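You operate a simulated robot arm through the tools that you are given. There is no shell and no other tool.

You are at the controls of a simulated robot arm. One attempt, no reset.

## Task
Take the brass fitting on the top of the trestle table and put it away on the top of the wooden cabinet. Then put the 4 A fuse from the top of the trestle table on top of the tall white head there. Then open the waste bin lid. Do these in the order given.

The check looks at the end state, three seconds after you hand in, the way a careful person would. Anything else that was tipped, shoved, dropped, spilled or broken makes it a failure. Lids that push on must go on centred and level and be pressed home; caps that screw on are set level and turned clockwise until they are tight.

## Robot
A 7-joint arm with a fingered hand on a trunk, on a base that moves. Base frame: it is fixed to the floor where the robot stands at the start and does not move with it; the origin is under the middle of the robot, x ahead of it, y to its left, z up. Units: m, rad, N and s.
With the tool pointing down near the work surface it reaches from about 0.34 to 0.72 m from the robot's upright axis, wherever it stands. Its first joint turns from -2.897 to 2.897 rad. Places, roughly: brass fitting [2.5, 0.25, 0.75]; fuse [2.75, 0, 0.75]; tall white head [3, 0.25, 0.75]; top of the wooden cabinet [4.4, 1.1, 0.7]; waste bin lid [4.2, 0.3, 0.2]. Payload 3.4 kg.
Tool frame: the origin (TCP) lies between the finger pads and is the grasp point; the fingertips stand 0.025 m ahead of it; z points along the fingers, y is the line along which they close. The gripper opens to 0.088 m; its body begins 0.029 m behind the TCP. The gripper is a hand of 3 fingers: y runs from the thumb to the fingers, the wrist lies at [-0.013, -0.106, -0.174] in the tool frame.
Orientation is told as [roll, pitch, yaw] about the base's x, y, z axes, in that order, counted from this pose: with the fingers straight down and the wrist toward the robot, the tool's x, y and z point along [0, 1, 0], [1, 0, 0] and [0, 0, -1] of the base frame.

## Interface
- The arm moves only by the tool send_rows. Its argument "steps" is a list of rows, each a list of 2 entries, a list of its own where there are three numbers: the shift along the tool's x, y, z in m, then the turn, a rotation vector about the tool's x, y, z in rad. In form: [[[x, y, z], [wx, wy, wz]], ...]. A call has 1 to 20 rows; each row is the pose to reach, as a shift and turn from the pose commanded when the call began, along the tool's axes at that moment. A row lasts 0.2 s, in which the tool goes at most 0.05 m and 0.15 rad; a call with a longer step from one row to the next is refused whole. A pose out of reach is approached as far as the arm can. The call stops where the force on the tool passes 40 N (or 10 N more than at its start, if that is more) or the arm is blocked; 0.2 s more then pass. In this call time passes only in rows, and 0.2 s behind the last. It gives the time, the measured TCP pose, the force on the tool (base axes), the opening and the grip force at its end, in the units of the frame above (readings bear some noise), with the torque about the TCP (base axes, N m) and any sound that the robot's microphone picked up.
- Cameras (640 x 400 px; columns grow to the right, rows downward): "scene" is now at [0.0363, 0.1271, 1.3638]; the picture's right is [-0.31, -0.95, 0.00], its down [-0.45, 0.14, -0.88] and it looks along [0.84, -0.27, -0.47] (base axes); focal length 270 px, centre (320, 200). "wrist" rides on the gripper at [0.058, -0.085, -0.099] in the tool frame; the picture's right is [-0.67, 0.35, -0.66], its down [-0.69, -0.63, 0.37] and it looks along [-0.29, 0.69, 0.66] (tool axes); focal length 261 px, centre (320, 200). There is no depth. A picture from a camera that has moved, and an enlarged one, comes with that camera's place and axes in the base frame and with its lens. The place of the scene camera against the robot may be out by one fixed shift of up to 0.018 m in any direction.
- snapshot(camera): a new picture of that camera. It takes no simulated time.
- move_column(by): slides the trunk up (or, below 0, down) by that many m; the arm and the scene camera ride with it, the base frame stays. It gives what a move gives, with no picture.
- roll_base(legs): drives the robot by 1 to 6 legs, each [ahead, left, turn to the left] in m, m and rad, along the robot's own axes; the way and the turn of a leg run together, so that a leg with both is an arc; at most 1.5 m and 3.142 rad a leg. The arm and the cameras ride along, it lands a little off, and it stops where it bumps. It gives what a move gives.
- move_fingers(index, middle, thumb_bend, thumb_turn): sets how far each is bent, from 0 (flat) to 100 (curled in); at 30 the hand is open as for a grip, at 70 the pads meet at the TCP. One left out holds its place. A second passes; each finger stops where it meets its share of the squeeze, and holds until it gets a number again. It is the only way to open and close the hand. It gives what a move gives, with no picture; readings hold the bend of each and the force on the fingers (four entries, about 0 where the hand has none), thumb and palm. thumb_turn goes from beside the hand (0) to across from the fingers (100), as for a grip.
- turn_head(pan, tilt): turns the head with the scene camera to pan (to the left, within 2.705 rad either way) and tilt (down, from -0.506 to 1.204), counted from straight ahead of the robot. It gives what a move gives.
- inspect(camera, box): a new picture of the part [left, top, right, bottom] of that camera's present view, enlarged. It takes no simulated time.
- job_done(): hands the job in; it is judged then, once.

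Places have to be worked out from the pictures, the camera data and where the tool is seen. Open the gripper and draw the arm clear of the work before you hand the job in, unless the task says otherwise.

The tools are called after ">>>" as name(argument=value, ...) on one line, values as JSON. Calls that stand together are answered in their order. send_rows: Moves the arm, as the interface text tells. Its arguments: {"type":"object","properties":{"steps":{"type":"array","items":{"type":"array"}}},"required":["steps"]} The other tools are called the same way: move_column (by) moves the trunk up or down; move_fingers (index, middle, thumb_bend, thumb_turn) moves the fingers one by one; roll_base (legs) drives the base; turn_head (pan, tilt) turns the head that bears the scene camera; snapshot (camera) takes a picture; inspect (camera, box) takes an enlarged picture of a part of a camera's view; job_done () hands the job in.

At the start:

```text
time: 0.0
tool_pos: [0.4502, -0.1141, 1.0415]
tcp_rot: [0.0, 0.001, 0.001]
wrist_force: [0.3, -0.8, 0.7]
moment: [-0.02, 0.0, 0.0]
width: 0.0875
grip_force: 0.0
shape: jaw
bend: [30.0, 30.0, 30.0, 98.0]
finger forces: [0.1, 0.0, 0.1, 0.0, 0.1, 0.0]
trunk travel left (down, up): [-0.35, 0.24]
robot x, y, heading: [-0.0036, -0.0038, -0.003]
head pan, tilt (commanded): [-0.311, 0.49]
```

scene: 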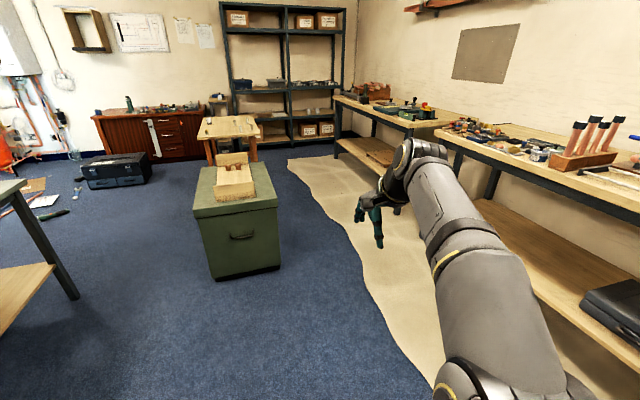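
wrist: 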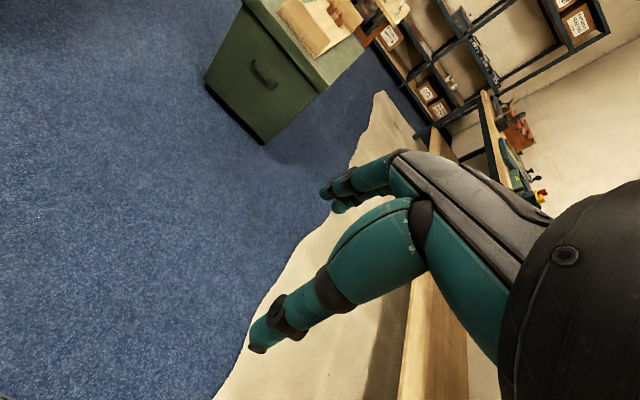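

I'll begin by looking closer at the trestle table and the region beyond it.

>>> inspect(camera="scene", box=[180, 90, 280, 170])

>>> inspect(camera="scene", box=[60, 80, 260, 205])

>>> snapshot(camera="scene")

```text
5.00 times, centred on (230, 130) of scene
camera zoom: at [0.0363, 0.1271, 1.3638], right [-0.31, -0.95, 0.0], down [-0.45, 0.14, -0.88], along [0.84, -0.27, -0.47], focal length 1352 px, centre (770, 550)
```

zoom: 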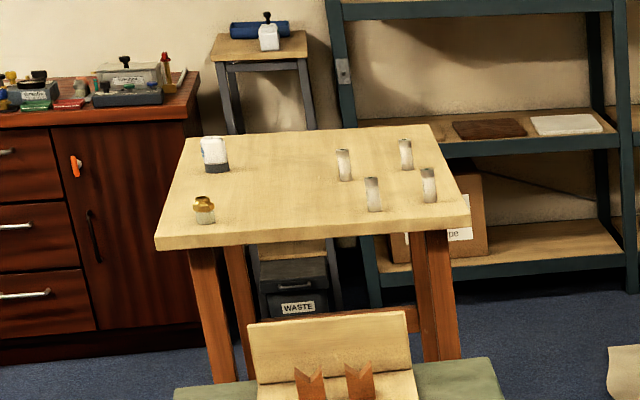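

```text
3.20 times, centred on (160, 142) of scene
camera zoom: at [0.0363, 0.1271, 1.3638], right [-0.31, -0.95, 0.0], down [-0.45, 0.14, -0.88], along [0.84, -0.27, -0.47], focal length 865 px, centre (832, 384)
```

zoom: 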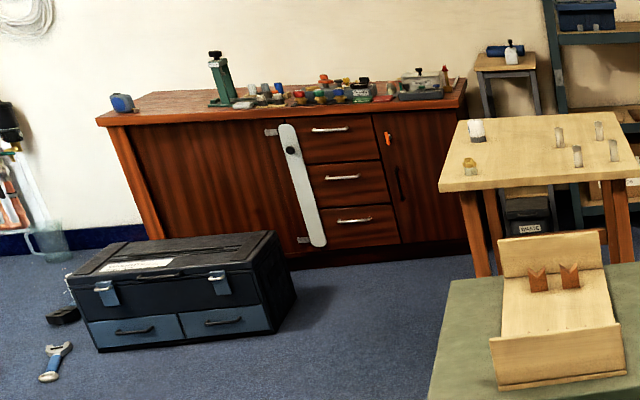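

```text
taken
camera scene: at [0.0363, 0.1271, 1.3638], right [-0.31, -0.95, 0.0], down [-0.45, 0.14, -0.88], along [0.84, -0.27, -0.47], focal length 270 px, centre (320, 200)
```

scene: 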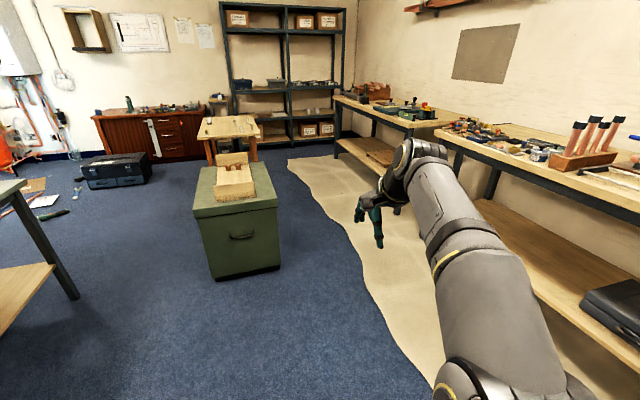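

The table carries the fitting on its near left corner, the white head on its far left corner, and four fuses on the right half. I'll look around with the head to judge the clear floor on the left side and the robot's own footprint.

>>> turn_head(pan=0.5, tilt=0.5)

>>> snapshot(camera="scene")

>>> turn_head(pan=0.0, tilt=1.2)

>>> snapshot(camera="scene")

```text
time: 1.1
tool_pos: [0.4507, -0.1145, 1.0418]
tcp_rot: [0.001, 0.001, 0.001]
wrist_force: [0.2, 0.3, 0.2]
moment: [-0.01, -0.02, 0.02]
width: 0.0875
grip_force: 0.1
shape: jaw
bend: [30.0, 30.0, 30.0, 98.0]
finger forces: [0.1, 0.1, 0.0, 0.1, 0.1, 0.0]
trunk travel left (down, up): [-0.35, 0.24]
robot x, y, heading: [-0.0032, 0.0017, 0.001]
head pan, tilt (commanded): [0.499, 0.499]
```

```text
taken
camera scene: at [0.0294, 0.1984, 1.3629], right [0.48, -0.88, 0.0], down [-0.42, -0.23, -0.88], along [0.77, 0.42, -0.48], focal length 270 px, centre (320, 200)
```

scene: 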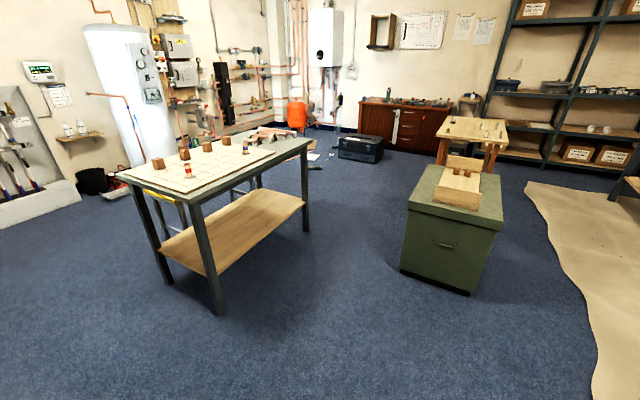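

```text
time: 2.2
tool_pos: [0.4514, -0.115, 1.0421]
tcp_rot: [0.0, 0.001, 0.001]
wrist_force: [-0.5, 0.3, 0.1]
moment: [0.0, -0.02, -0.01]
width: 0.0877
grip_force: 0.1
shape: jaw
bend: [30.0, 30.0, 30.0, 98.0]
finger forces: [0.0, 0.0, 0.0, 0.1, 0.0, 0.1]
trunk travel left (down, up): [-0.35, 0.24]
robot x, y, heading: [-0.0017, -0.0011, -0.004]
head pan, tilt (commanded): [0.0, 1.201]
```

```text
taken
camera scene: at [0.0054, 0.1549, 1.3093], right [0.0, -1.0, 0.0], down [-0.93, 0.0, -0.36], along [0.36, 0.0, -0.93], focal length 270 px, centre (320, 200)
```

scene: 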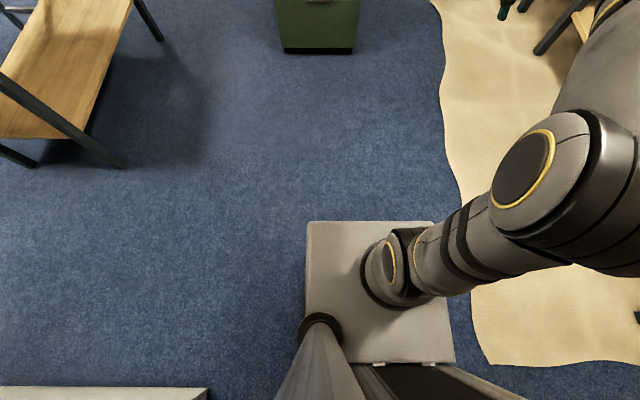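

The base plate looks about 0.4 m wide, and there's a roughly 0.7 m wide lane between the chest (y up to ~0.43) and the left bench (y from ~1.15). I'll drive along the lane at y≈0.8, stopping short of the table.

>>> roll_base(legs=[[0, 0.79, 0], [1.0, 0, 0]])

>>> turn_head(pan=-0.35, tilt=0.6)

>>> snapshot(camera="scene")

```text
time: 11.3
tool_pos: [1.4601, 0.6725, 1.0415]
tcp_rot: [-0.002, 0.0, 0.004]
wrist_force: [0.0, 1.2, 0.6]
moment: [0.0, 0.02, 0.02]
width: 0.0874
grip_force: 0.1
shape: jaw
bend: [30.0, 30.0, 30.0, 98.0]
finger forces: [0.0, 0.0, 0.1, 0.0, 0.1, 0.0]
trunk travel left (down, up): [-0.35, 0.24]
robot x, y, heading: [1.0081, 0.7838, 0.001]
head pan, tilt (commanded): [0.0, 1.201]
```

```text
time: 12.3
tool_pos: [1.4602, 0.6736, 1.0418]
tcp_rot: [0.0, -0.001, 0.003]
wrist_force: [-0.1, 0.4, 0.0]
moment: [-0.05, 0.02, -0.02]
width: 0.0877
grip_force: 0.1
shape: jaw
bend: [30.0, 30.0, 30.0, 98.0]
finger forces: [0.0, 0.0, 0.0, 0.0, 0.0, 0.0]
trunk travel left (down, up): [-0.35, 0.24]
robot x, y, heading: [1.007, 0.7832, 0.003]
head pan, tilt (commanded): [-0.351, 0.6]
```

```text
taken
camera scene: at [1.0406, 0.911, 1.3538], right [-0.34, -0.94, 0.0], down [-0.53, 0.19, -0.82], along [0.78, -0.28, -0.57], focal length 270 px, centre (320, 200)
```

scene: 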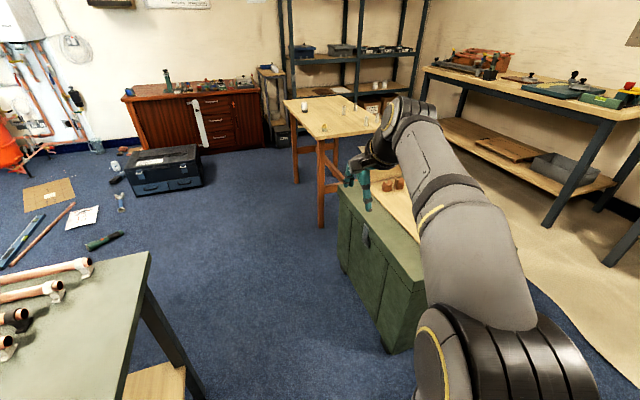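

The lane is clear. Table's left edge is at about y=0.40, x from 2.49 to 3.39; I'll drive on to beside it and turn to face it.

>>> roll_base(legs=[[1.4, 0.03, 0], [0.4, 0.04, 0], [0, 0, -1.571]])

>>> turn_head(pan=0.0, tilt=0.75)

>>> snapshot(camera="scene")

>>> snapshot(camera="wrist")

```text
time: 25.2
tool_pos: [2.6921, 0.4231, 1.0422]
tcp_rot: [0.0, -0.001, -1.564]
wrist_force: [-0.5, 0.4, 0.4]
moment: [0.05, 0.0, 0.01]
width: 0.0877
grip_force: 0.1
shape: jaw
bend: [30.0, 30.0, 30.0, 98.0]
finger forces: [0.0, 0.0, 0.1, 0.0, 0.0, 0.1]
trunk travel left (down, up): [-0.35, 0.24]
robot x, y, heading: [2.8024, 0.8718, -1.57]
head pan, tilt (commanded): [-0.351, 0.6]
```

```text
time: 26.0
tool_pos: [2.6909, 0.4235, 1.0414]
tcp_rot: [0.001, 0.0, -1.566]
wrist_force: [0.3, 0.5, 0.1]
moment: [0.02, -0.04, -0.01]
width: 0.0877
grip_force: 0.0
shape: jaw
bend: [30.0, 30.0, 30.0, 98.0]
finger forces: [0.0, 0.0, 0.0, 0.0, 0.1, 0.0]
trunk travel left (down, up): [-0.35, 0.24]
robot x, y, heading: [2.803, 0.8724, -1.566]
head pan, tilt (commanded): [0.0, 0.75]
```

```text
taken
camera scene: at [2.9716, 0.8494, 1.341], right [-1.0, 0.0, 0.0], down [0.0, 0.68, -0.73], along [0.0, -0.73, -0.68], focal length 270 px, centre (320, 200)
```

scene: 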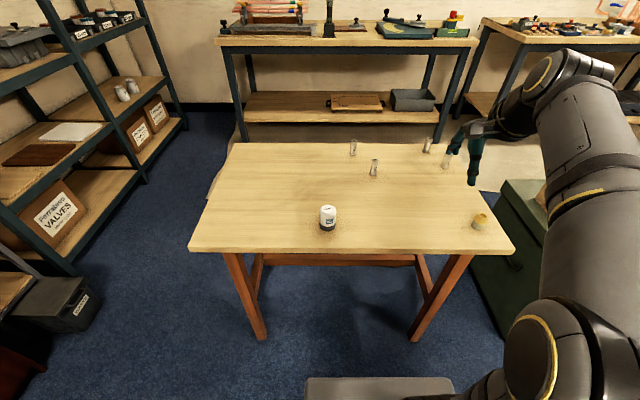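

```text
taken
camera wrist: at [2.7493, 0.5086, 1.1413], right [-0.67, -0.35, 0.66], down [-0.69, 0.63, -0.37], along [-0.28, -0.7, -0.66], focal length 261 px, centre (320, 200)
```

wrist: 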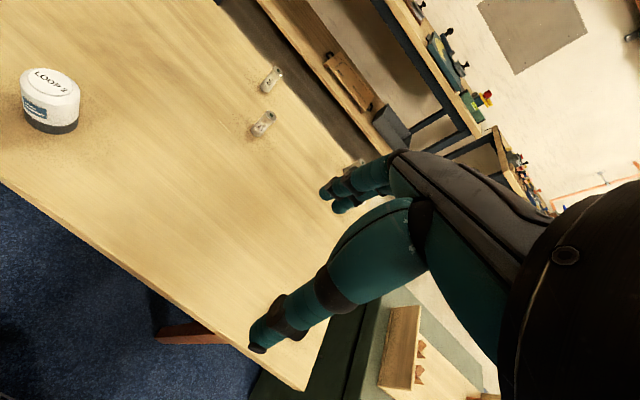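

Now the table is in full view with the white head, the fitting and four fuses. I'll enlarge the fuses to read their ratings.

>>> inspect(camera="scene", box=[335, 125, 399, 185])

>>> inspect(camera="scene", box=[410, 125, 474, 185])

>>> inspect(camera="wrist", box=[240, 60, 304, 140])

>>> inspect(camera="scene", box=[300, 190, 364, 240])

>>> inspect(camera="scene", box=[450, 195, 514, 245])

>>> inspect(camera="wrist", box=[0, 40, 130, 150])

```text
6.67 times, centred on (367, 155) of scene
camera zoom: at [2.9716, 0.8494, 1.341], right [-1.0, 0.0, 0.0], down [0.0, 0.68, -0.73], along [0.0, -0.73, -0.68], focal length 1803 px, centre (7, 500)
```

zoom: 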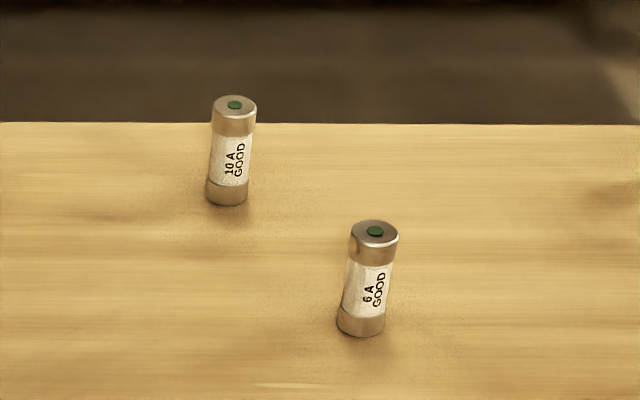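

```text
6.67 times, centred on (442, 155) of scene
camera zoom: at [2.9716, 0.8494, 1.341], right [-1.0, 0.0, 0.0], down [0.0, 0.68, -0.73], along [0.0, -0.73, -0.68], focal length 1803 px, centre (-493, 500)
```

zoom: 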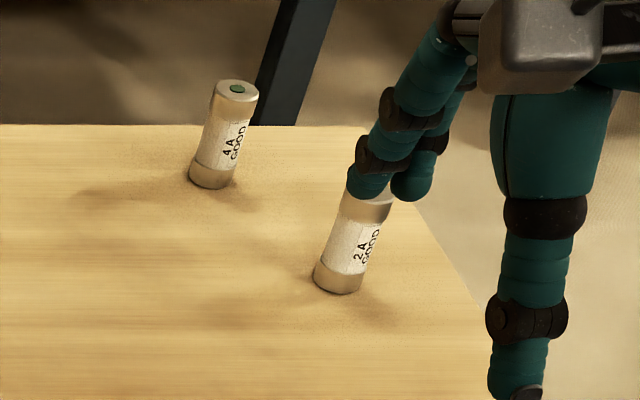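

```text
5.00 times, centred on (272, 100) of wrist
camera zoom: at [2.7493, 0.5086, 1.1413], right [-0.67, -0.35, 0.66], down [-0.69, 0.63, -0.37], along [-0.28, -0.7, -0.66], focal length 1303 px, centre (560, 700)
```

zoom: 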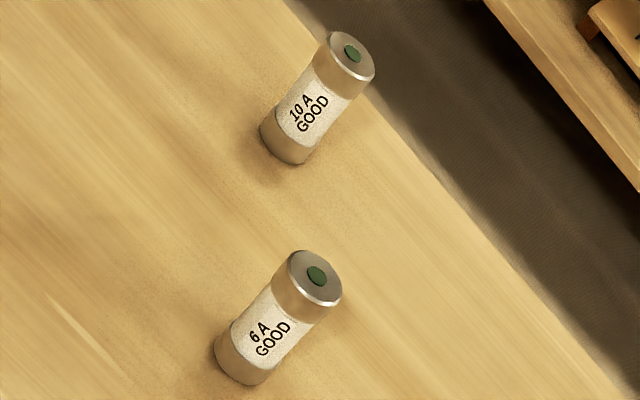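

```text
8.00 times, centred on (332, 215) of scene
camera zoom: at [2.9716, 0.8494, 1.341], right [-1.0, 0.0, 0.0], down [0.0, 0.68, -0.73], along [0.0, -0.73, -0.68], focal length 2164 px, centre (224, 80)
```

zoom: 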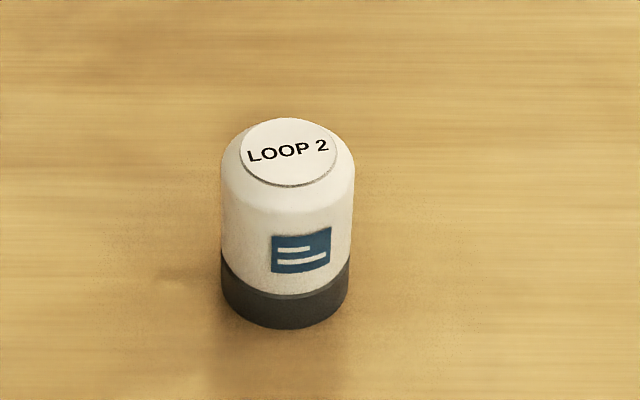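

```text
8.00 times, centred on (482, 220) of scene
camera zoom: at [2.9716, 0.8494, 1.341], right [-1.0, 0.0, 0.0], down [0.0, 0.68, -0.73], along [0.0, -0.73, -0.68], focal length 2164 px, centre (-976, 40)
```

zoom: 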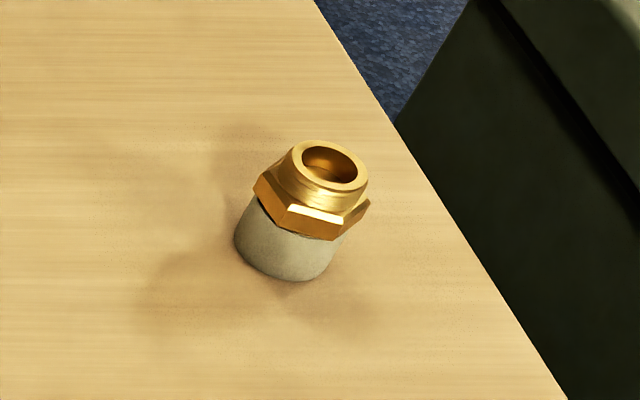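

```text
3.64 times, centred on (65, 95) of wrist
camera zoom: at [2.7493, 0.5086, 1.1413], right [-0.67, -0.35, 0.66], down [-0.69, 0.63, -0.37], along [-0.28, -0.7, -0.66], focal length 948 px, centre (1247, 582)
```

zoom: 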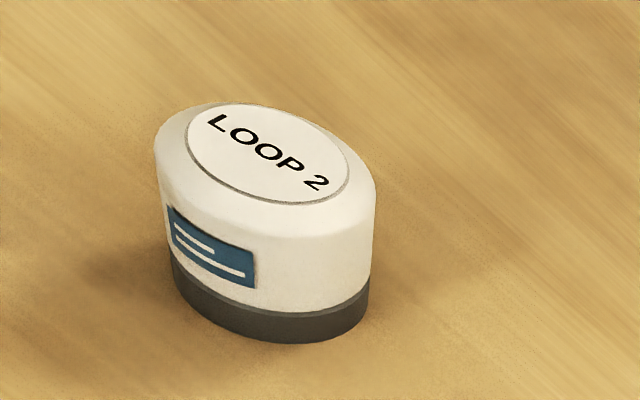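

The 4 A fuse is the one at the far right corner, roughly (2.55, -0.08); the fitting sits at about (2.52, 0.33) and the head at (2.95, 0.33). I'll shift the hand a little so the wrist camera gets a free view of the fitting for triangulation.

>>> send_rows(steps=[[[-0.027, 0.014, -0.027], [0, 0, 0]], [[-0.054, 0.028, -0.054], [0, 0, 0]], [[-0.08, 0.042, -0.08], [0, 0, 0]]])

>>> snapshot(camera="wrist")

>>> snapshot(camera="scene")

```text
time: 26.8
tool_pos: [2.611, 0.3807, 1.1201]
tcp_rot: [0.002, 0.001, -1.565]
wrist_force: [0.3, 0.3, -0.1]
moment: [-0.04, 0.0, 0.02]
width: 0.0877
grip_force: 0.0
shape: jaw
bend: [30.0, 30.0, 30.0, 98.0]
finger forces: [0.1, 0.0, 0.1, 0.0, 0.1, 0.0]
trunk travel left (down, up): [-0.35, 0.24]
robot x, y, heading: [2.8024, 0.8754, -1.567]
head pan, tilt (commanded): [0.0, 0.75]
```

```text
taken
camera wrist: at [2.6681, 0.4664, 1.2201], right [-0.67, -0.35, 0.65], down [-0.69, 0.63, -0.37], along [-0.28, -0.69, -0.66], focal length 261 px, centre (320, 200)
```

wrist: 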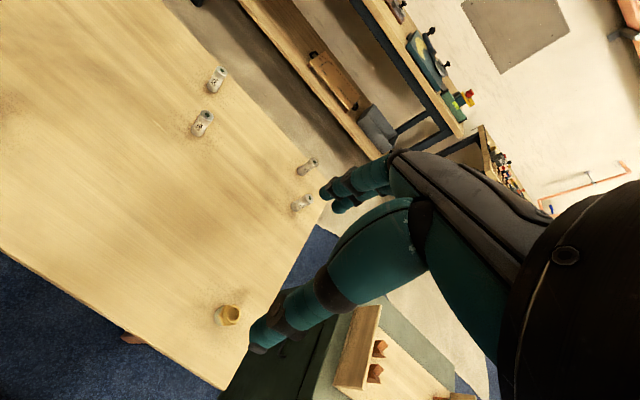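

```text
taken
camera scene: at [2.9713, 0.8492, 1.341], right [-1.0, 0.0, 0.0], down [0.0, 0.68, -0.73], along [0.0, -0.73, -0.68], focal length 270 px, centre (320, 200)
```

scene: 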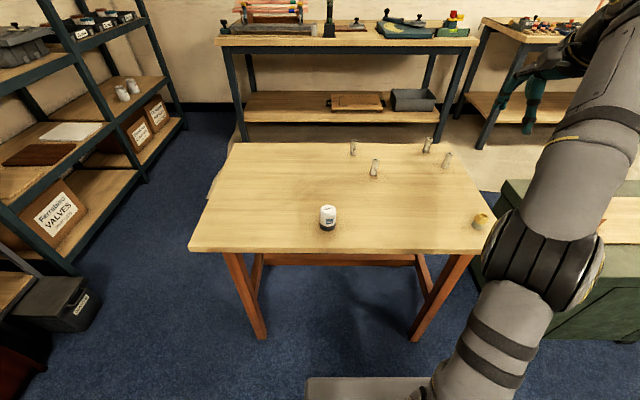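

Both views now show the fitting. I'll enlarge it in both cameras for triangulation.

>>> inspect(camera="wrist", box=[200, 290, 264, 340])

>>> inspect(camera="scene", box=[450, 195, 514, 245])

>>> inspect(camera="wrist", box=[280, 145, 344, 225])

```text
8.00 times, centred on (232, 315) of wrist
camera zoom: at [2.6681, 0.4664, 1.2201], right [-0.67, -0.35, 0.65], down [-0.69, 0.63, -0.37], along [-0.28, -0.69, -0.66], focal length 2085 px, centre (1024, -720)
```

zoom: 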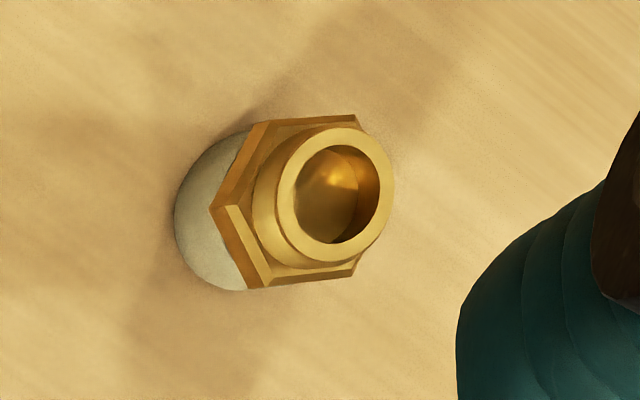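

```text
8.00 times, centred on (482, 220) of scene
camera zoom: at [2.9713, 0.8492, 1.341], right [-1.0, 0.0, 0.0], down [0.0, 0.68, -0.73], along [0.0, -0.73, -0.68], focal length 2164 px, centre (-976, 40)
```

zoom: 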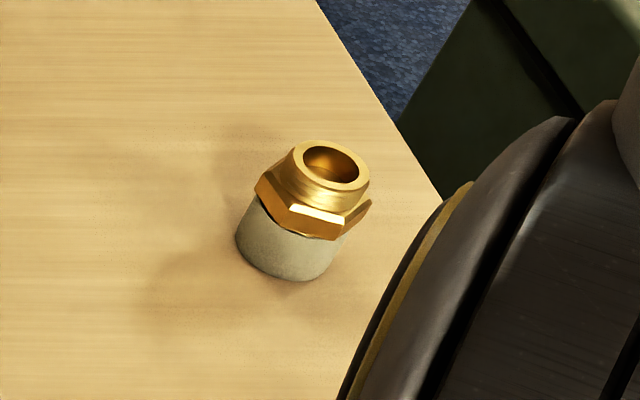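

```text
5.00 times, centred on (312, 185) of wrist
camera zoom: at [2.6681, 0.4664, 1.2201], right [-0.67, -0.35, 0.65], down [-0.69, 0.63, -0.37], along [-0.28, -0.69, -0.66], focal length 1303 px, centre (360, 275)
```

zoom: 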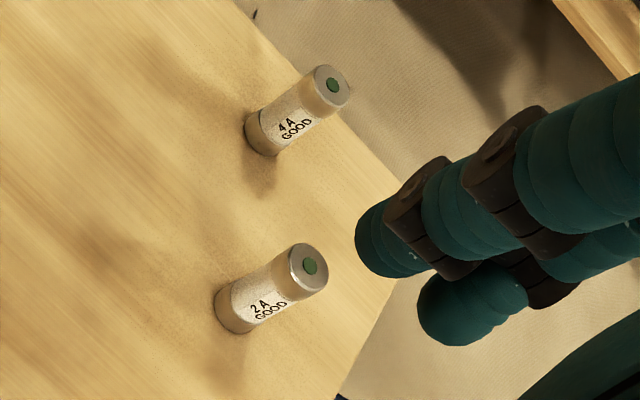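

From the wrist view the fitting stands upright at about (2.515, 0.34), roughly 44 mm tall. I'll go closer with the hand to pin down the height of the table and the fitting.

>>> send_rows(steps=[[[-0.016, 0.002, 0.038], [0, 0, 0]], [[-0.032, 0.004, 0.076], [0, 0, 0]], [[-0.049, 0.007, 0.114], [0, 0, 0]], [[-0.065, 0.009, 0.152], [0, 0, 0]], [[-0.081, 0.011, 0.19], [0, 0, 0]]])

>>> snapshot(camera="wrist")

>>> snapshot(camera="scene")

```text
time: 28.0
tool_pos: [2.5301, 0.3691, 0.9312]
tcp_rot: [0.001, 0.001, -1.565]
wrist_force: [-0.1, 0.0, 0.3]
moment: [0.01, 0.0, 0.0]
width: 0.0877
grip_force: 0.0
shape: jaw
bend: [30.0, 30.0, 30.0, 98.0]
finger forces: [0.0, 0.0, 0.0, 0.1, 0.0, 0.0]
trunk travel left (down, up): [-0.35, 0.24]
robot x, y, heading: [2.8018, 0.8735, -1.569]
head pan, tilt (commanded): [0.0, 0.75]
```

```text
taken
camera wrist: at [2.5882, 0.4542, 1.03], right [-0.67, -0.35, 0.66], down [-0.69, 0.63, -0.37], along [-0.28, -0.7, -0.66], focal length 261 px, centre (320, 200)
```

wrist: 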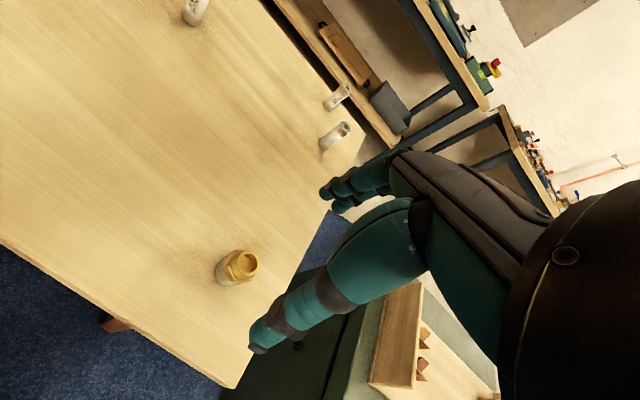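

```text
taken
camera scene: at [2.9717, 0.8494, 1.341], right [-1.0, 0.0, 0.0], down [0.0, 0.68, -0.73], along [0.0, -0.73, -0.68], focal length 270 px, centre (320, 200)
```

scene: 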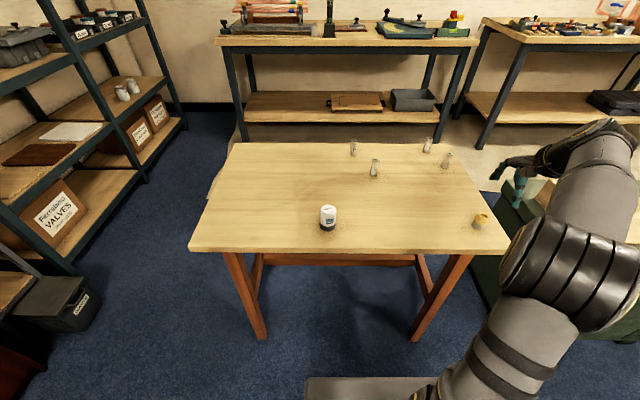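

The fitting is now clearly visible beside the thumb; enlarging to fix its position.

>>> inspect(camera="wrist", box=[200, 235, 280, 300])

```text
6.15 times, centred on (240, 268) of wrist
camera zoom: at [2.5882, 0.4542, 1.03], right [-0.67, -0.35, 0.66], down [-0.69, 0.63, -0.37], along [-0.28, -0.7, -0.66], focal length 1604 px, centre (812, -215)
```

zoom: 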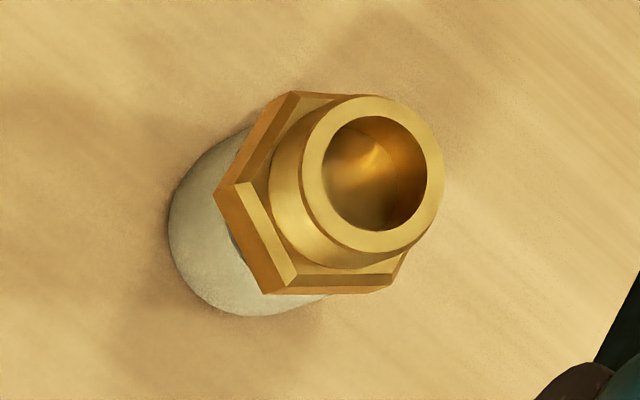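

Triangulation puts the fitting's axis at about (2.520, 0.344) with its top near z≈0.80 and the table near 0.757. I'll hover right above it and check the alignment.

>>> send_rows(steps=[[[-0.005, 0.013, 0.036], [0, 0, 0]], [[-0.01, 0.025, 0.071], [0, 0, 0]]])

>>> snapshot(camera="wrist")

>>> inspect(camera="scene", box=[440, 160, 540, 240])

```text
time: 28.6
tool_pos: [2.5224, 0.3436, 0.8591]
tcp_rot: [-0.001, 0.0, -1.566]
wrist_force: [0.5, 0.5, -0.3]
moment: [-0.02, -0.01, 0.02]
width: 0.0876
grip_force: 0.1
shape: jaw
bend: [30.0, 30.0, 30.0, 98.0]
finger forces: [0.0, 0.0, 0.0, 0.0, 0.0, 0.1]
trunk travel left (down, up): [-0.35, 0.24]
robot x, y, heading: [2.8035, 0.8701, -1.569]
head pan, tilt (commanded): [0.0, 0.75]
```

```text
taken
camera wrist: at [2.5791, 0.4292, 0.9598], right [-0.67, -0.35, 0.66], down [-0.69, 0.63, -0.37], along [-0.28, -0.7, -0.66], focal length 261 px, centre (320, 200)
```

wrist: 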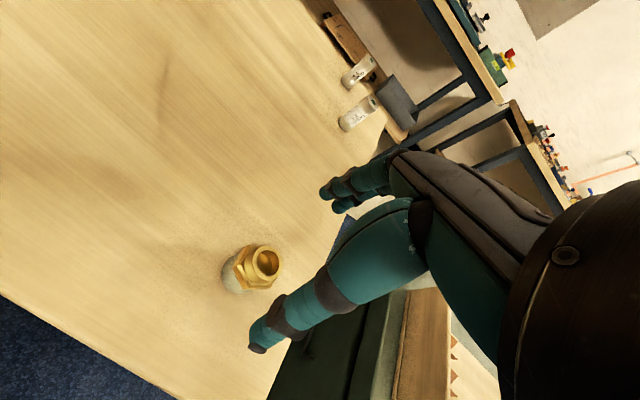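

```text
5.00 times, centred on (490, 200) of scene
camera zoom: at [2.9717, 0.8493, 1.341], right [-1.0, 0.0, 0.0], down [0.0, 0.68, -0.73], along [0.0, -0.73, -0.68], focal length 1352 px, centre (-530, 200)
```

zoom: 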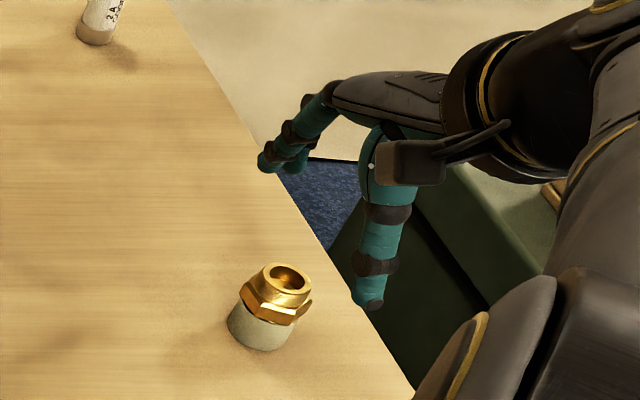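

The fitting is nearly exactly under the TCP. I'll descend toward it in two stages, checking the view.

>>> send_rows(steps=[[[0.001, 0.001, 0.025], [0, 0, 0]], [[0.001, 0.001, 0.05], [0, 0, 0]]])

>>> snapshot(camera="wrist")

>>> inspect(camera="scene", box=[440, 160, 540, 240])

```text
time: 29.2
tool_pos: [2.5215, 0.343, 0.8102]
tcp_rot: [-0.001, -0.002, -1.568]
wrist_force: [-0.3, 0.4, 0.8]
moment: [-0.01, 0.03, -0.01]
width: 0.0877
grip_force: 0.1
shape: jaw
bend: [30.0, 30.0, 30.0, 98.0]
finger forces: [0.0, 0.0, 0.1, 0.0, 0.0, 0.0]
trunk travel left (down, up): [-0.35, 0.24]
robot x, y, heading: [2.806, 0.8745, -1.562]
head pan, tilt (commanded): [0.0, 0.75]
```

```text
taken
camera wrist: at [2.5798, 0.4286, 0.9098], right [-0.67, -0.35, 0.66], down [-0.69, 0.63, -0.37], along [-0.28, -0.7, -0.66], focal length 261 px, centre (320, 200)
```

wrist: 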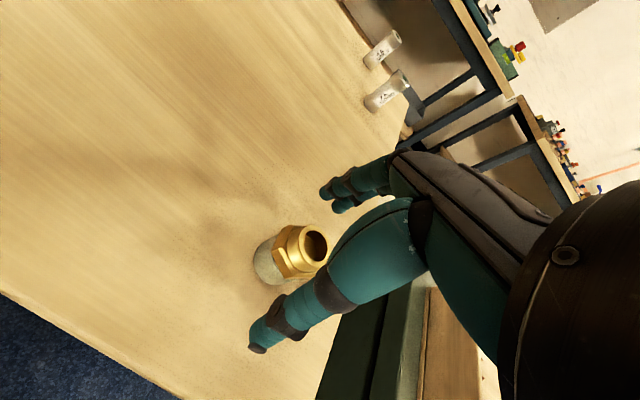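

```text
5.00 times, centred on (490, 200) of scene
camera zoom: at [2.9717, 0.8494, 1.341], right [-1.0, 0.0, 0.0], down [0.0, 0.68, -0.73], along [0.0, -0.73, -0.68], focal length 1352 px, centre (-530, 200)
```

zoom: 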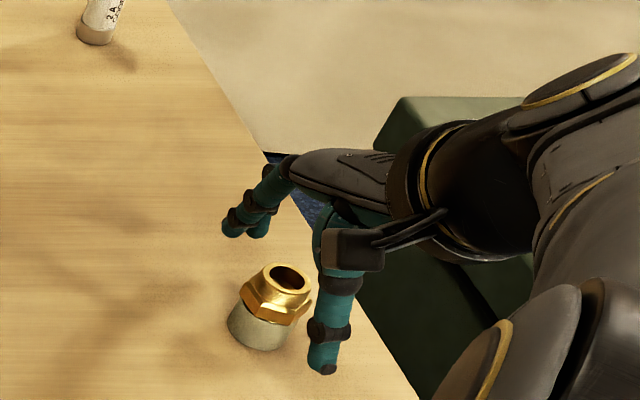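

The fitting's top is at about z=0.798 and it lies centred between the thumb and fingers. I'll descend a further 24 mm slowly.

>>> send_rows(steps=[[[0, 0, 0.008], [0, 0, 0]], [[0, 0, 0.016], [0, 0, 0]], [[0, 0, 0.024], [0, 0, 0]]])

>>> inspect(camera="scene", box=[440, 180, 520, 240])

>>> snapshot(camera="wrist")

```text
time: 30.0
tool_pos: [2.5218, 0.3422, 0.7868]
tcp_rot: [-0.001, -0.002, -1.566]
wrist_force: [-0.9, 0.6, -0.2]
moment: [0.02, -0.01, 0.01]
width: 0.0876
grip_force: 0.0
shape: jaw
bend: [30.0, 30.0, 30.0, 98.0]
finger forces: [0.1, 0.1, 0.0, 0.1, 0.0, 0.0]
trunk travel left (down, up): [-0.35, 0.24]
robot x, y, heading: [2.8077, 0.8768, -1.559]
head pan, tilt (commanded): [0.0, 0.75]
```

```text
6.67 times, centred on (480, 210) of scene
camera zoom: at [2.9717, 0.8494, 1.341], right [-1.0, 0.0, 0.0], down [0.0, 0.68, -0.73], along [0.0, -0.73, -0.68], focal length 1803 px, centre (-747, 133)
```

zoom: 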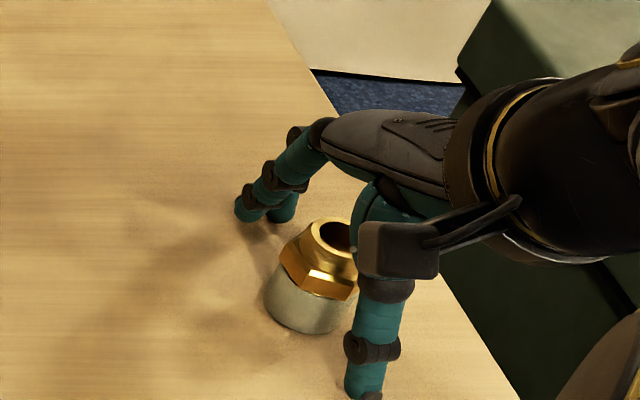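

```text
taken
camera wrist: at [2.58, 0.4288, 0.8861], right [-0.67, -0.35, 0.66], down [-0.69, 0.63, -0.37], along [-0.28, -0.7, -0.66], focal length 261 px, centre (320, 200)
```

wrist: 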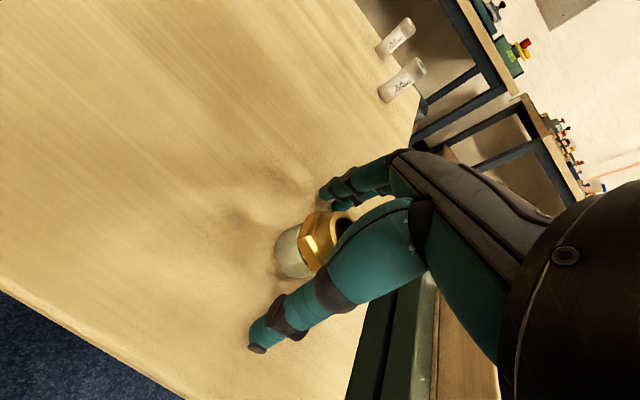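

The hand straddles the fitting with no contact force. Closing the fingers and thumb on it now.

>>> move_fingers(index=70, middle=70, thumb_bend=70)

>>> snapshot(camera="wrist")

>>> inspect(camera="scene", box=[440, 180, 520, 240])

```text
time: 31.0
tool_pos: [2.5217, 0.3425, 0.7872]
tcp_rot: [-0.002, -0.001, -1.565]
wrist_force: [-1.0, -4.9, 13.1]
moment: [-0.34, 0.0, 0.0]
width: 0.0194
grip_force: 14.9
shape: fingers
bend: [61.0, 64.0, 61.0, 97.0]
finger forces: [7.7, 12.8, 0.1, 0.0, 8.5, 0.0]
trunk travel left (down, up): [-0.35, 0.24]
robot x, y, heading: [2.8046, 0.8796, -1.568]
head pan, tilt (commanded): [0.0, 0.75]
```

```text
taken
camera wrist: at [2.5804, 0.4288, 0.8872], right [-0.67, -0.35, 0.66], down [-0.69, 0.63, -0.37], along [-0.28, -0.7, -0.66], focal length 261 px, centre (320, 200)
```

wrist: 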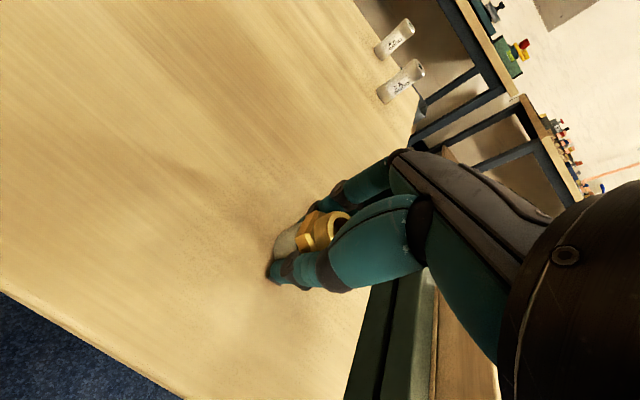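

```text
6.67 times, centred on (480, 210) of scene
camera zoom: at [2.9723, 0.8499, 1.341], right [-1.0, 0.0, 0.0], down [0.0, 0.68, -0.73], along [0.0, -0.73, -0.68], focal length 1803 px, centre (-747, 133)
```

zoom: 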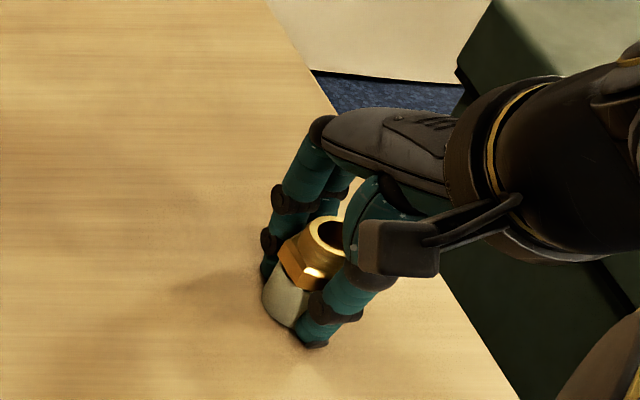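

All three digits hold the fitting (grip ~15 N), with the tips leaning lightly on the table. I'll lift slowly a few centimetres and check that it comes along.

>>> send_rows(steps=[[[0, 0, -0.005], [0, 0, 0]], [[0, 0, -0.015], [0, 0, 0]], [[0, 0, -0.03], [0, 0, 0]], [[0, 0, -0.05], [0, 0, 0]]])

>>> snapshot(camera="wrist")

>>> inspect(camera="scene", box=[440, 160, 540, 240])

```text
time: 32.0
tool_pos: [2.5218, 0.3431, 0.8359]
tcp_rot: [0.0, 0.0, -1.564]
wrist_force: [0.8, -1.0, -1.1]
moment: [-0.01, 0.01, -0.01]
width: 0.0194
grip_force: 8.7
shape: fingers
bend: [61.0, 65.0, 61.0, 96.0]
finger forces: [5.3, 3.9, 0.1, 0.0, 9.0, 0.0]
trunk travel left (down, up): [-0.35, 0.24]
robot x, y, heading: [2.8046, 0.8753, -1.566]
head pan, tilt (commanded): [0.0, 0.75]
```

```text
taken
camera wrist: at [2.5798, 0.4286, 0.9363], right [-0.67, -0.35, 0.66], down [-0.69, 0.63, -0.37], along [-0.28, -0.7, -0.66], focal length 261 px, centre (320, 200)
```

wrist: 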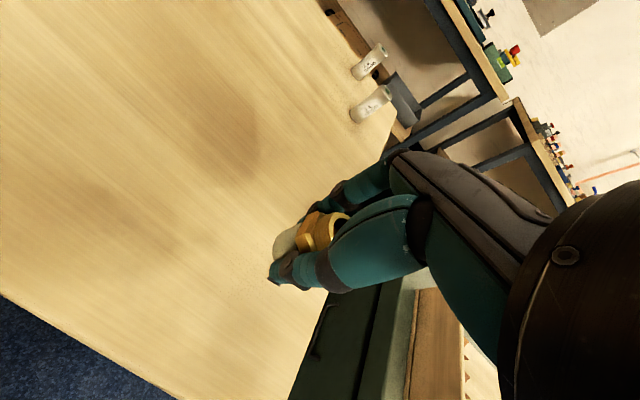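

```text
5.00 times, centred on (490, 200) of scene
camera zoom: at [2.9716, 0.8493, 1.3409], right [-1.0, 0.0, 0.0], down [0.0, 0.68, -0.73], along [0.0, -0.73, -0.68], focal length 1352 px, centre (-530, 200)
```

zoom: 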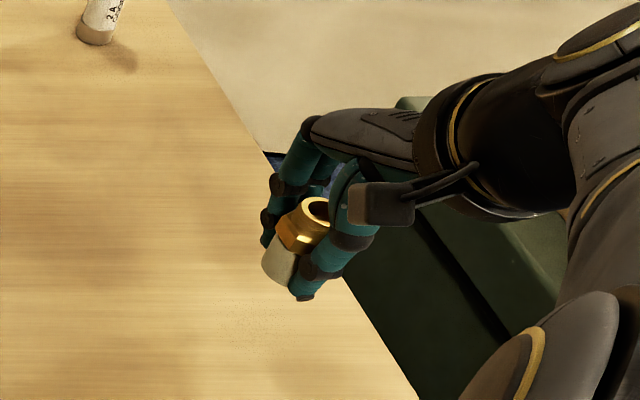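

The fitting is held and off the table. I'll raise it and draw it in to a carrying pose.

>>> send_rows(steps=[[[0, 0, -0.04], [0, 0, 0]], [[0.0, 0, -0.08], [0, 0, 0]], [[0.02, -0.01, -0.12], [0, 0, 0]], [[0.05, -0.025, -0.15], [0, 0, 0]], [[0.09, -0.045, -0.17], [0, 0, 0]], [[0.13, -0.06, -0.19], [0, 0, 0]], [[0.17, -0.075, -0.205], [0, 0, 0]]])

>>> turn_head(pan=1.7, tilt=0.55)

>>> snapshot(camera="scene")

>>> inspect(camera="wrist", box=[240, 170, 368, 310])

```text
time: 33.6
tool_pos: [2.6922, 0.418, 1.041]
tcp_rot: [0.001, -0.001, -1.568]
wrist_force: [0.0, 0.1, -1.3]
moment: [0.01, -0.03, -0.02]
width: 0.0194
grip_force: 8.4
shape: fingers
bend: [61.0, 65.0, 61.0, 96.0]
finger forces: [5.2, 3.8, 0.1, 0.0, 8.8, 0.1]
trunk travel left (down, up): [-0.35, 0.24]
robot x, y, heading: [2.8055, 0.8737, -1.569]
head pan, tilt (commanded): [0.0, 0.75]
```

```text
time: 35.3
tool_pos: [2.692, 0.4173, 1.0426]
tcp_rot: [0.0, -0.001, -1.565]
wrist_force: [0.6, -0.2, -0.4]
moment: [-0.06, 0.0, 0.01]
width: 0.0189
grip_force: 9.0
shape: fingers
bend: [61.0, 65.0, 61.0, 96.0]
finger forces: [5.2, 3.9, 0.0, 0.0, 8.8, 0.0]
trunk travel left (down, up): [-0.35, 0.24]
robot x, y, heading: [2.8065, 0.8726, -1.568]
head pan, tilt (commanded): [1.7, 0.55]
```

```text
taken
camera scene: at [3.0603, 0.9441, 1.3583], right [0.13, -0.99, 0.0], down [-0.52, -0.07, -0.85], along [0.84, 0.11, -0.52], focal length 270 px, centre (320, 200)
```

scene: 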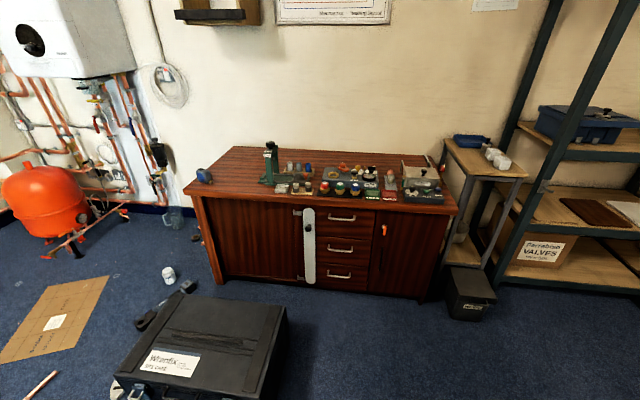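

```text
2.86 times, centred on (304, 240) of wrist
camera zoom: at [2.7493, 0.5039, 1.1415], right [-0.67, -0.35, 0.66], down [-0.69, 0.63, -0.37], along [-0.28, -0.7, -0.66], focal length 745 px, centre (366, 86)
```

zoom: 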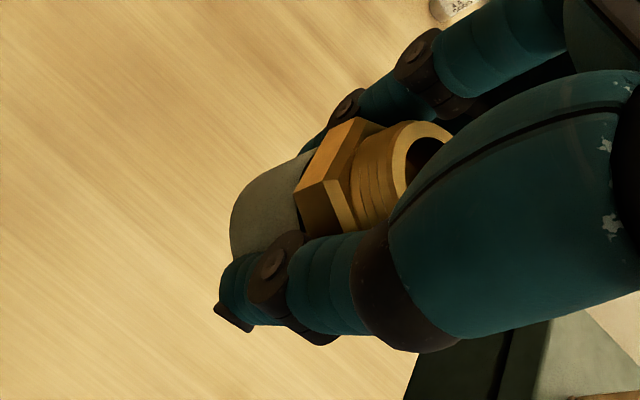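

The fitting is held upright. The cabinet's left third looks free; let me zoom in on the cabinet top and the floor in front of it.

>>> inspect(camera="scene", box=[175, 130, 335, 230])

>>> inspect(camera="scene", box=[310, 130, 530, 330])

>>> inspect(camera="scene", box=[100, 250, 340, 400])

```text
4.00 times, centred on (255, 180) of scene
camera zoom: at [3.0603, 0.9441, 1.3583], right [0.13, -0.99, 0.0], down [-0.52, -0.07, -0.85], along [0.84, 0.11, -0.52], focal length 1082 px, centre (580, 280)
```

zoom: 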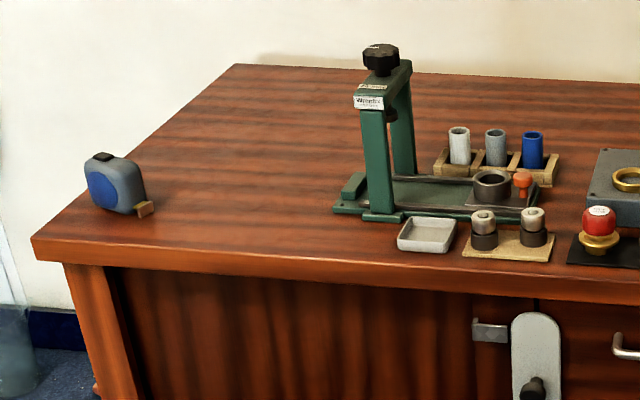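

```text
2.00 times, centred on (420, 230) of scene
camera zoom: at [3.0603, 0.9441, 1.3583], right [0.13, -0.99, 0.0], down [-0.52, -0.07, -0.85], along [0.84, 0.11, -0.52], focal length 541 px, centre (120, 140)
```

zoom: 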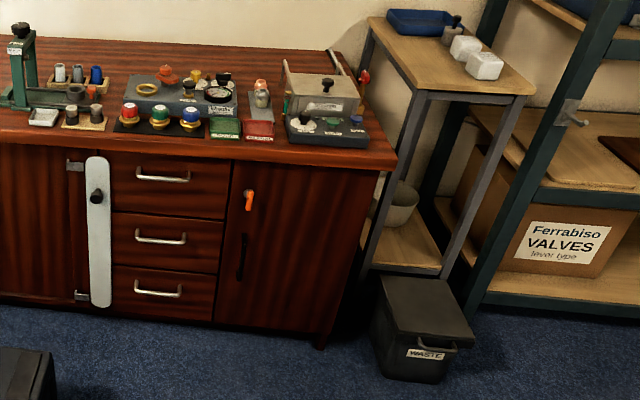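

```text
2.67 times, centred on (220, 325) of scene
camera zoom: at [3.0603, 0.9441, 1.3583], right [0.13, -0.99, 0.0], down [-0.52, -0.07, -0.85], along [0.84, 0.11, -0.52], focal length 721 px, centre (587, -133)
```

zoom: 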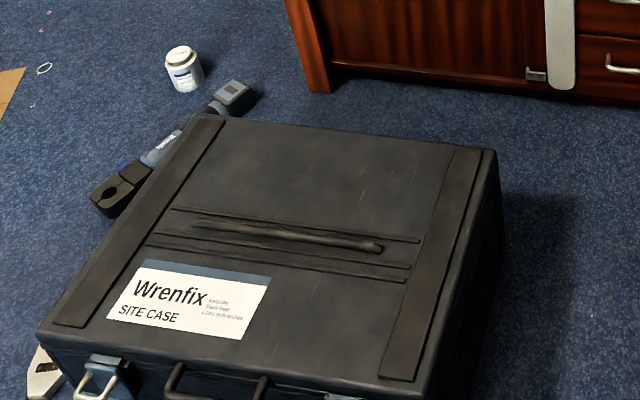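

The free wood to the left of the green jig, around (4.19, 1.53), is a good spot. The toolbox (corner near (3.86, 1.22)) limits where I can stand, so I'll face +y and sidle to about x=3.75, y=0.88 first.

>>> roll_base(legs=[[0, 0, 3.14], [0.0, -0.9, 0]])

>>> turn_head(pan=-0.55, tilt=0.8)

>>> snapshot(camera="scene")

>>> turn_head(pan=0.0, tilt=1.2)

>>> snapshot(camera="scene")

```text
time: 47.5
tool_pos: [3.8053, 1.3657, 1.0416]
tcp_rot: [0.001, -0.001, 1.606]
wrist_force: [0.6, -0.2, -0.1]
moment: [-0.02, -0.01, 0.0]
width: 0.0186
grip_force: 8.2
shape: fingers
bend: [62.0, 66.0, 61.0, 96.0]
finger forces: [4.9, 3.6, 0.0, 0.0, 8.0, 0.1]
trunk travel left (down, up): [-0.35, 0.24]
robot x, y, heading: [3.7083, 0.9072, 1.607]
head pan, tilt (commanded): [1.7, 0.55]
```

```text
time: 49.6
tool_pos: [3.8071, 1.3653, 1.0405]
tcp_rot: [0.001, -0.001, 1.608]
wrist_force: [0.3, 0.2, -1.2]
moment: [-0.02, -0.02, -0.04]
width: 0.0186
grip_force: 8.6
shape: fingers
bend: [62.0, 66.0, 61.0, 96.0]
finger forces: [4.9, 3.7, 0.1, 0.0, 8.0, 0.0]
trunk travel left (down, up): [-0.35, 0.24]
robot x, y, heading: [3.7078, 0.907, 1.606]
head pan, tilt (commanded): [-0.55, 0.799]
```

```text
taken
camera scene: at [3.6008, 0.9077, 1.337], right [0.87, -0.49, 0.0], down [-0.35, -0.62, -0.7], along [0.34, 0.61, -0.72], focal length 270 px, centre (320, 200)
```

scene: 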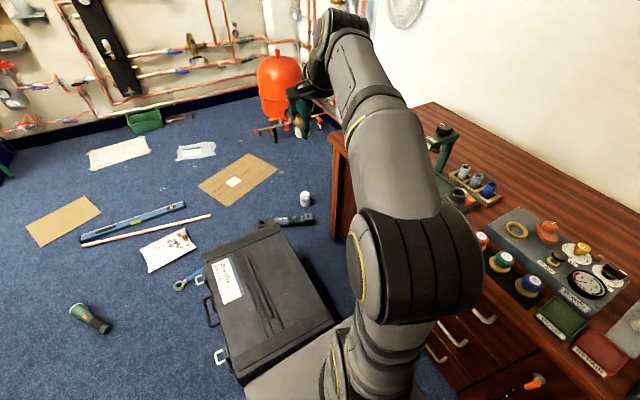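

```text
time: 50.5
tool_pos: [3.8052, 1.365, 1.0431]
tcp_rot: [0.0, 0.0, 1.606]
wrist_force: [-0.2, 0.8, -0.5]
moment: [0.01, -0.03, 0.0]
width: 0.0188
grip_force: 8.5
shape: fingers
bend: [62.0, 66.0, 61.0, 96.0]
finger forces: [4.9, 3.6, 0.1, 0.1, 8.0, 0.1]
trunk travel left (down, up): [-0.35, 0.24]
robot x, y, heading: [3.7097, 0.9027, 1.606]
head pan, tilt (commanded): [0.0, 1.201]
```

```text
taken
camera scene: at [3.5593, 0.8933, 1.3093], right [1.0, 0.04, 0.0], down [0.03, -0.93, -0.36], along [-0.01, 0.36, -0.93], focal length 270 px, centre (320, 200)
```

scene: 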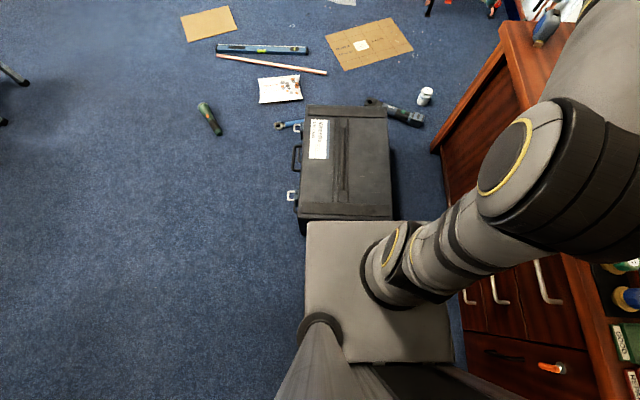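

The base front is clear of the toolbox. I'll sidle the last 12 cm right and straighten the heading, then view the cabinet top.

>>> roll_base(legs=[[0.01, -0.12, -0.036]])

>>> turn_head(pan=-0.45, tilt=0.65)

>>> snapshot(camera="scene")

>>> snapshot(camera="wrist")

```text
time: 51.8
tool_pos: [3.9416, 1.3742, 1.0417]
tcp_rot: [0.001, -0.001, 1.57]
wrist_force: [-0.2, 0.0, -1.4]
moment: [-0.02, -0.03, 0.01]
width: 0.0187
grip_force: 7.7
shape: fingers
bend: [62.0, 66.0, 61.0, 96.0]
finger forces: [4.9, 3.5, 0.1, 0.0, 8.0, 0.0]
trunk travel left (down, up): [-0.35, 0.24]
robot x, y, heading: [3.8302, 0.9167, 1.575]
head pan, tilt (commanded): [0.0, 1.201]
```

```text
time: 52.8
tool_pos: [3.9417, 1.374, 1.0414]
tcp_rot: [0.001, 0.0, 1.571]
wrist_force: [0.3, -0.1, 0.1]
moment: [0.0, 0.01, 0.02]
width: 0.0186
grip_force: 7.8
shape: fingers
bend: [62.0, 66.0, 61.0, 96.0]
finger forces: [4.8, 3.7, 0.0, 0.0, 7.9, 0.0]
trunk travel left (down, up): [-0.35, 0.24]
robot x, y, heading: [3.8292, 0.9159, 1.569]
head pan, tilt (commanded): [-0.45, 0.649]
```

```text
taken
camera scene: at [3.7161, 0.9334, 1.3495], right [0.9, -0.43, 0.0], down [-0.26, -0.55, -0.8], along [0.35, 0.72, -0.61], focal length 270 px, centre (320, 200)
```

scene: 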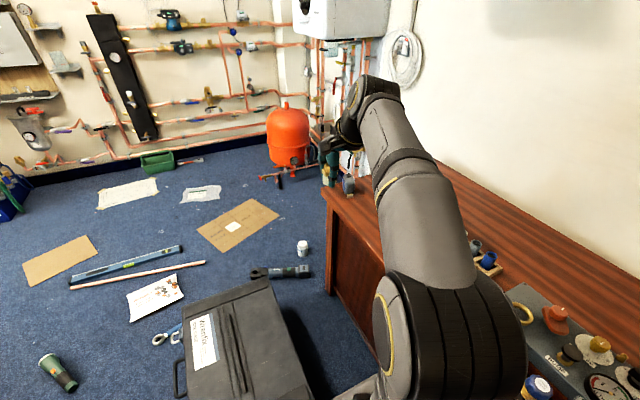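

```text
taken
camera wrist: at [3.8837, 1.2895, 1.1416], right [0.67, 0.35, 0.66], down [0.69, -0.63, -0.37], along [0.28, 0.69, -0.66], focal length 261 px, centre (320, 200)
```

wrist: 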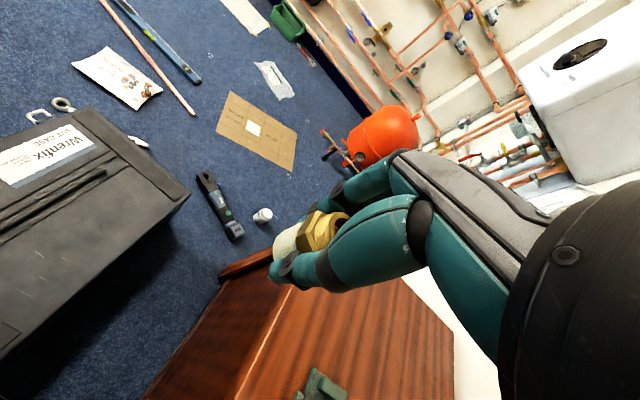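

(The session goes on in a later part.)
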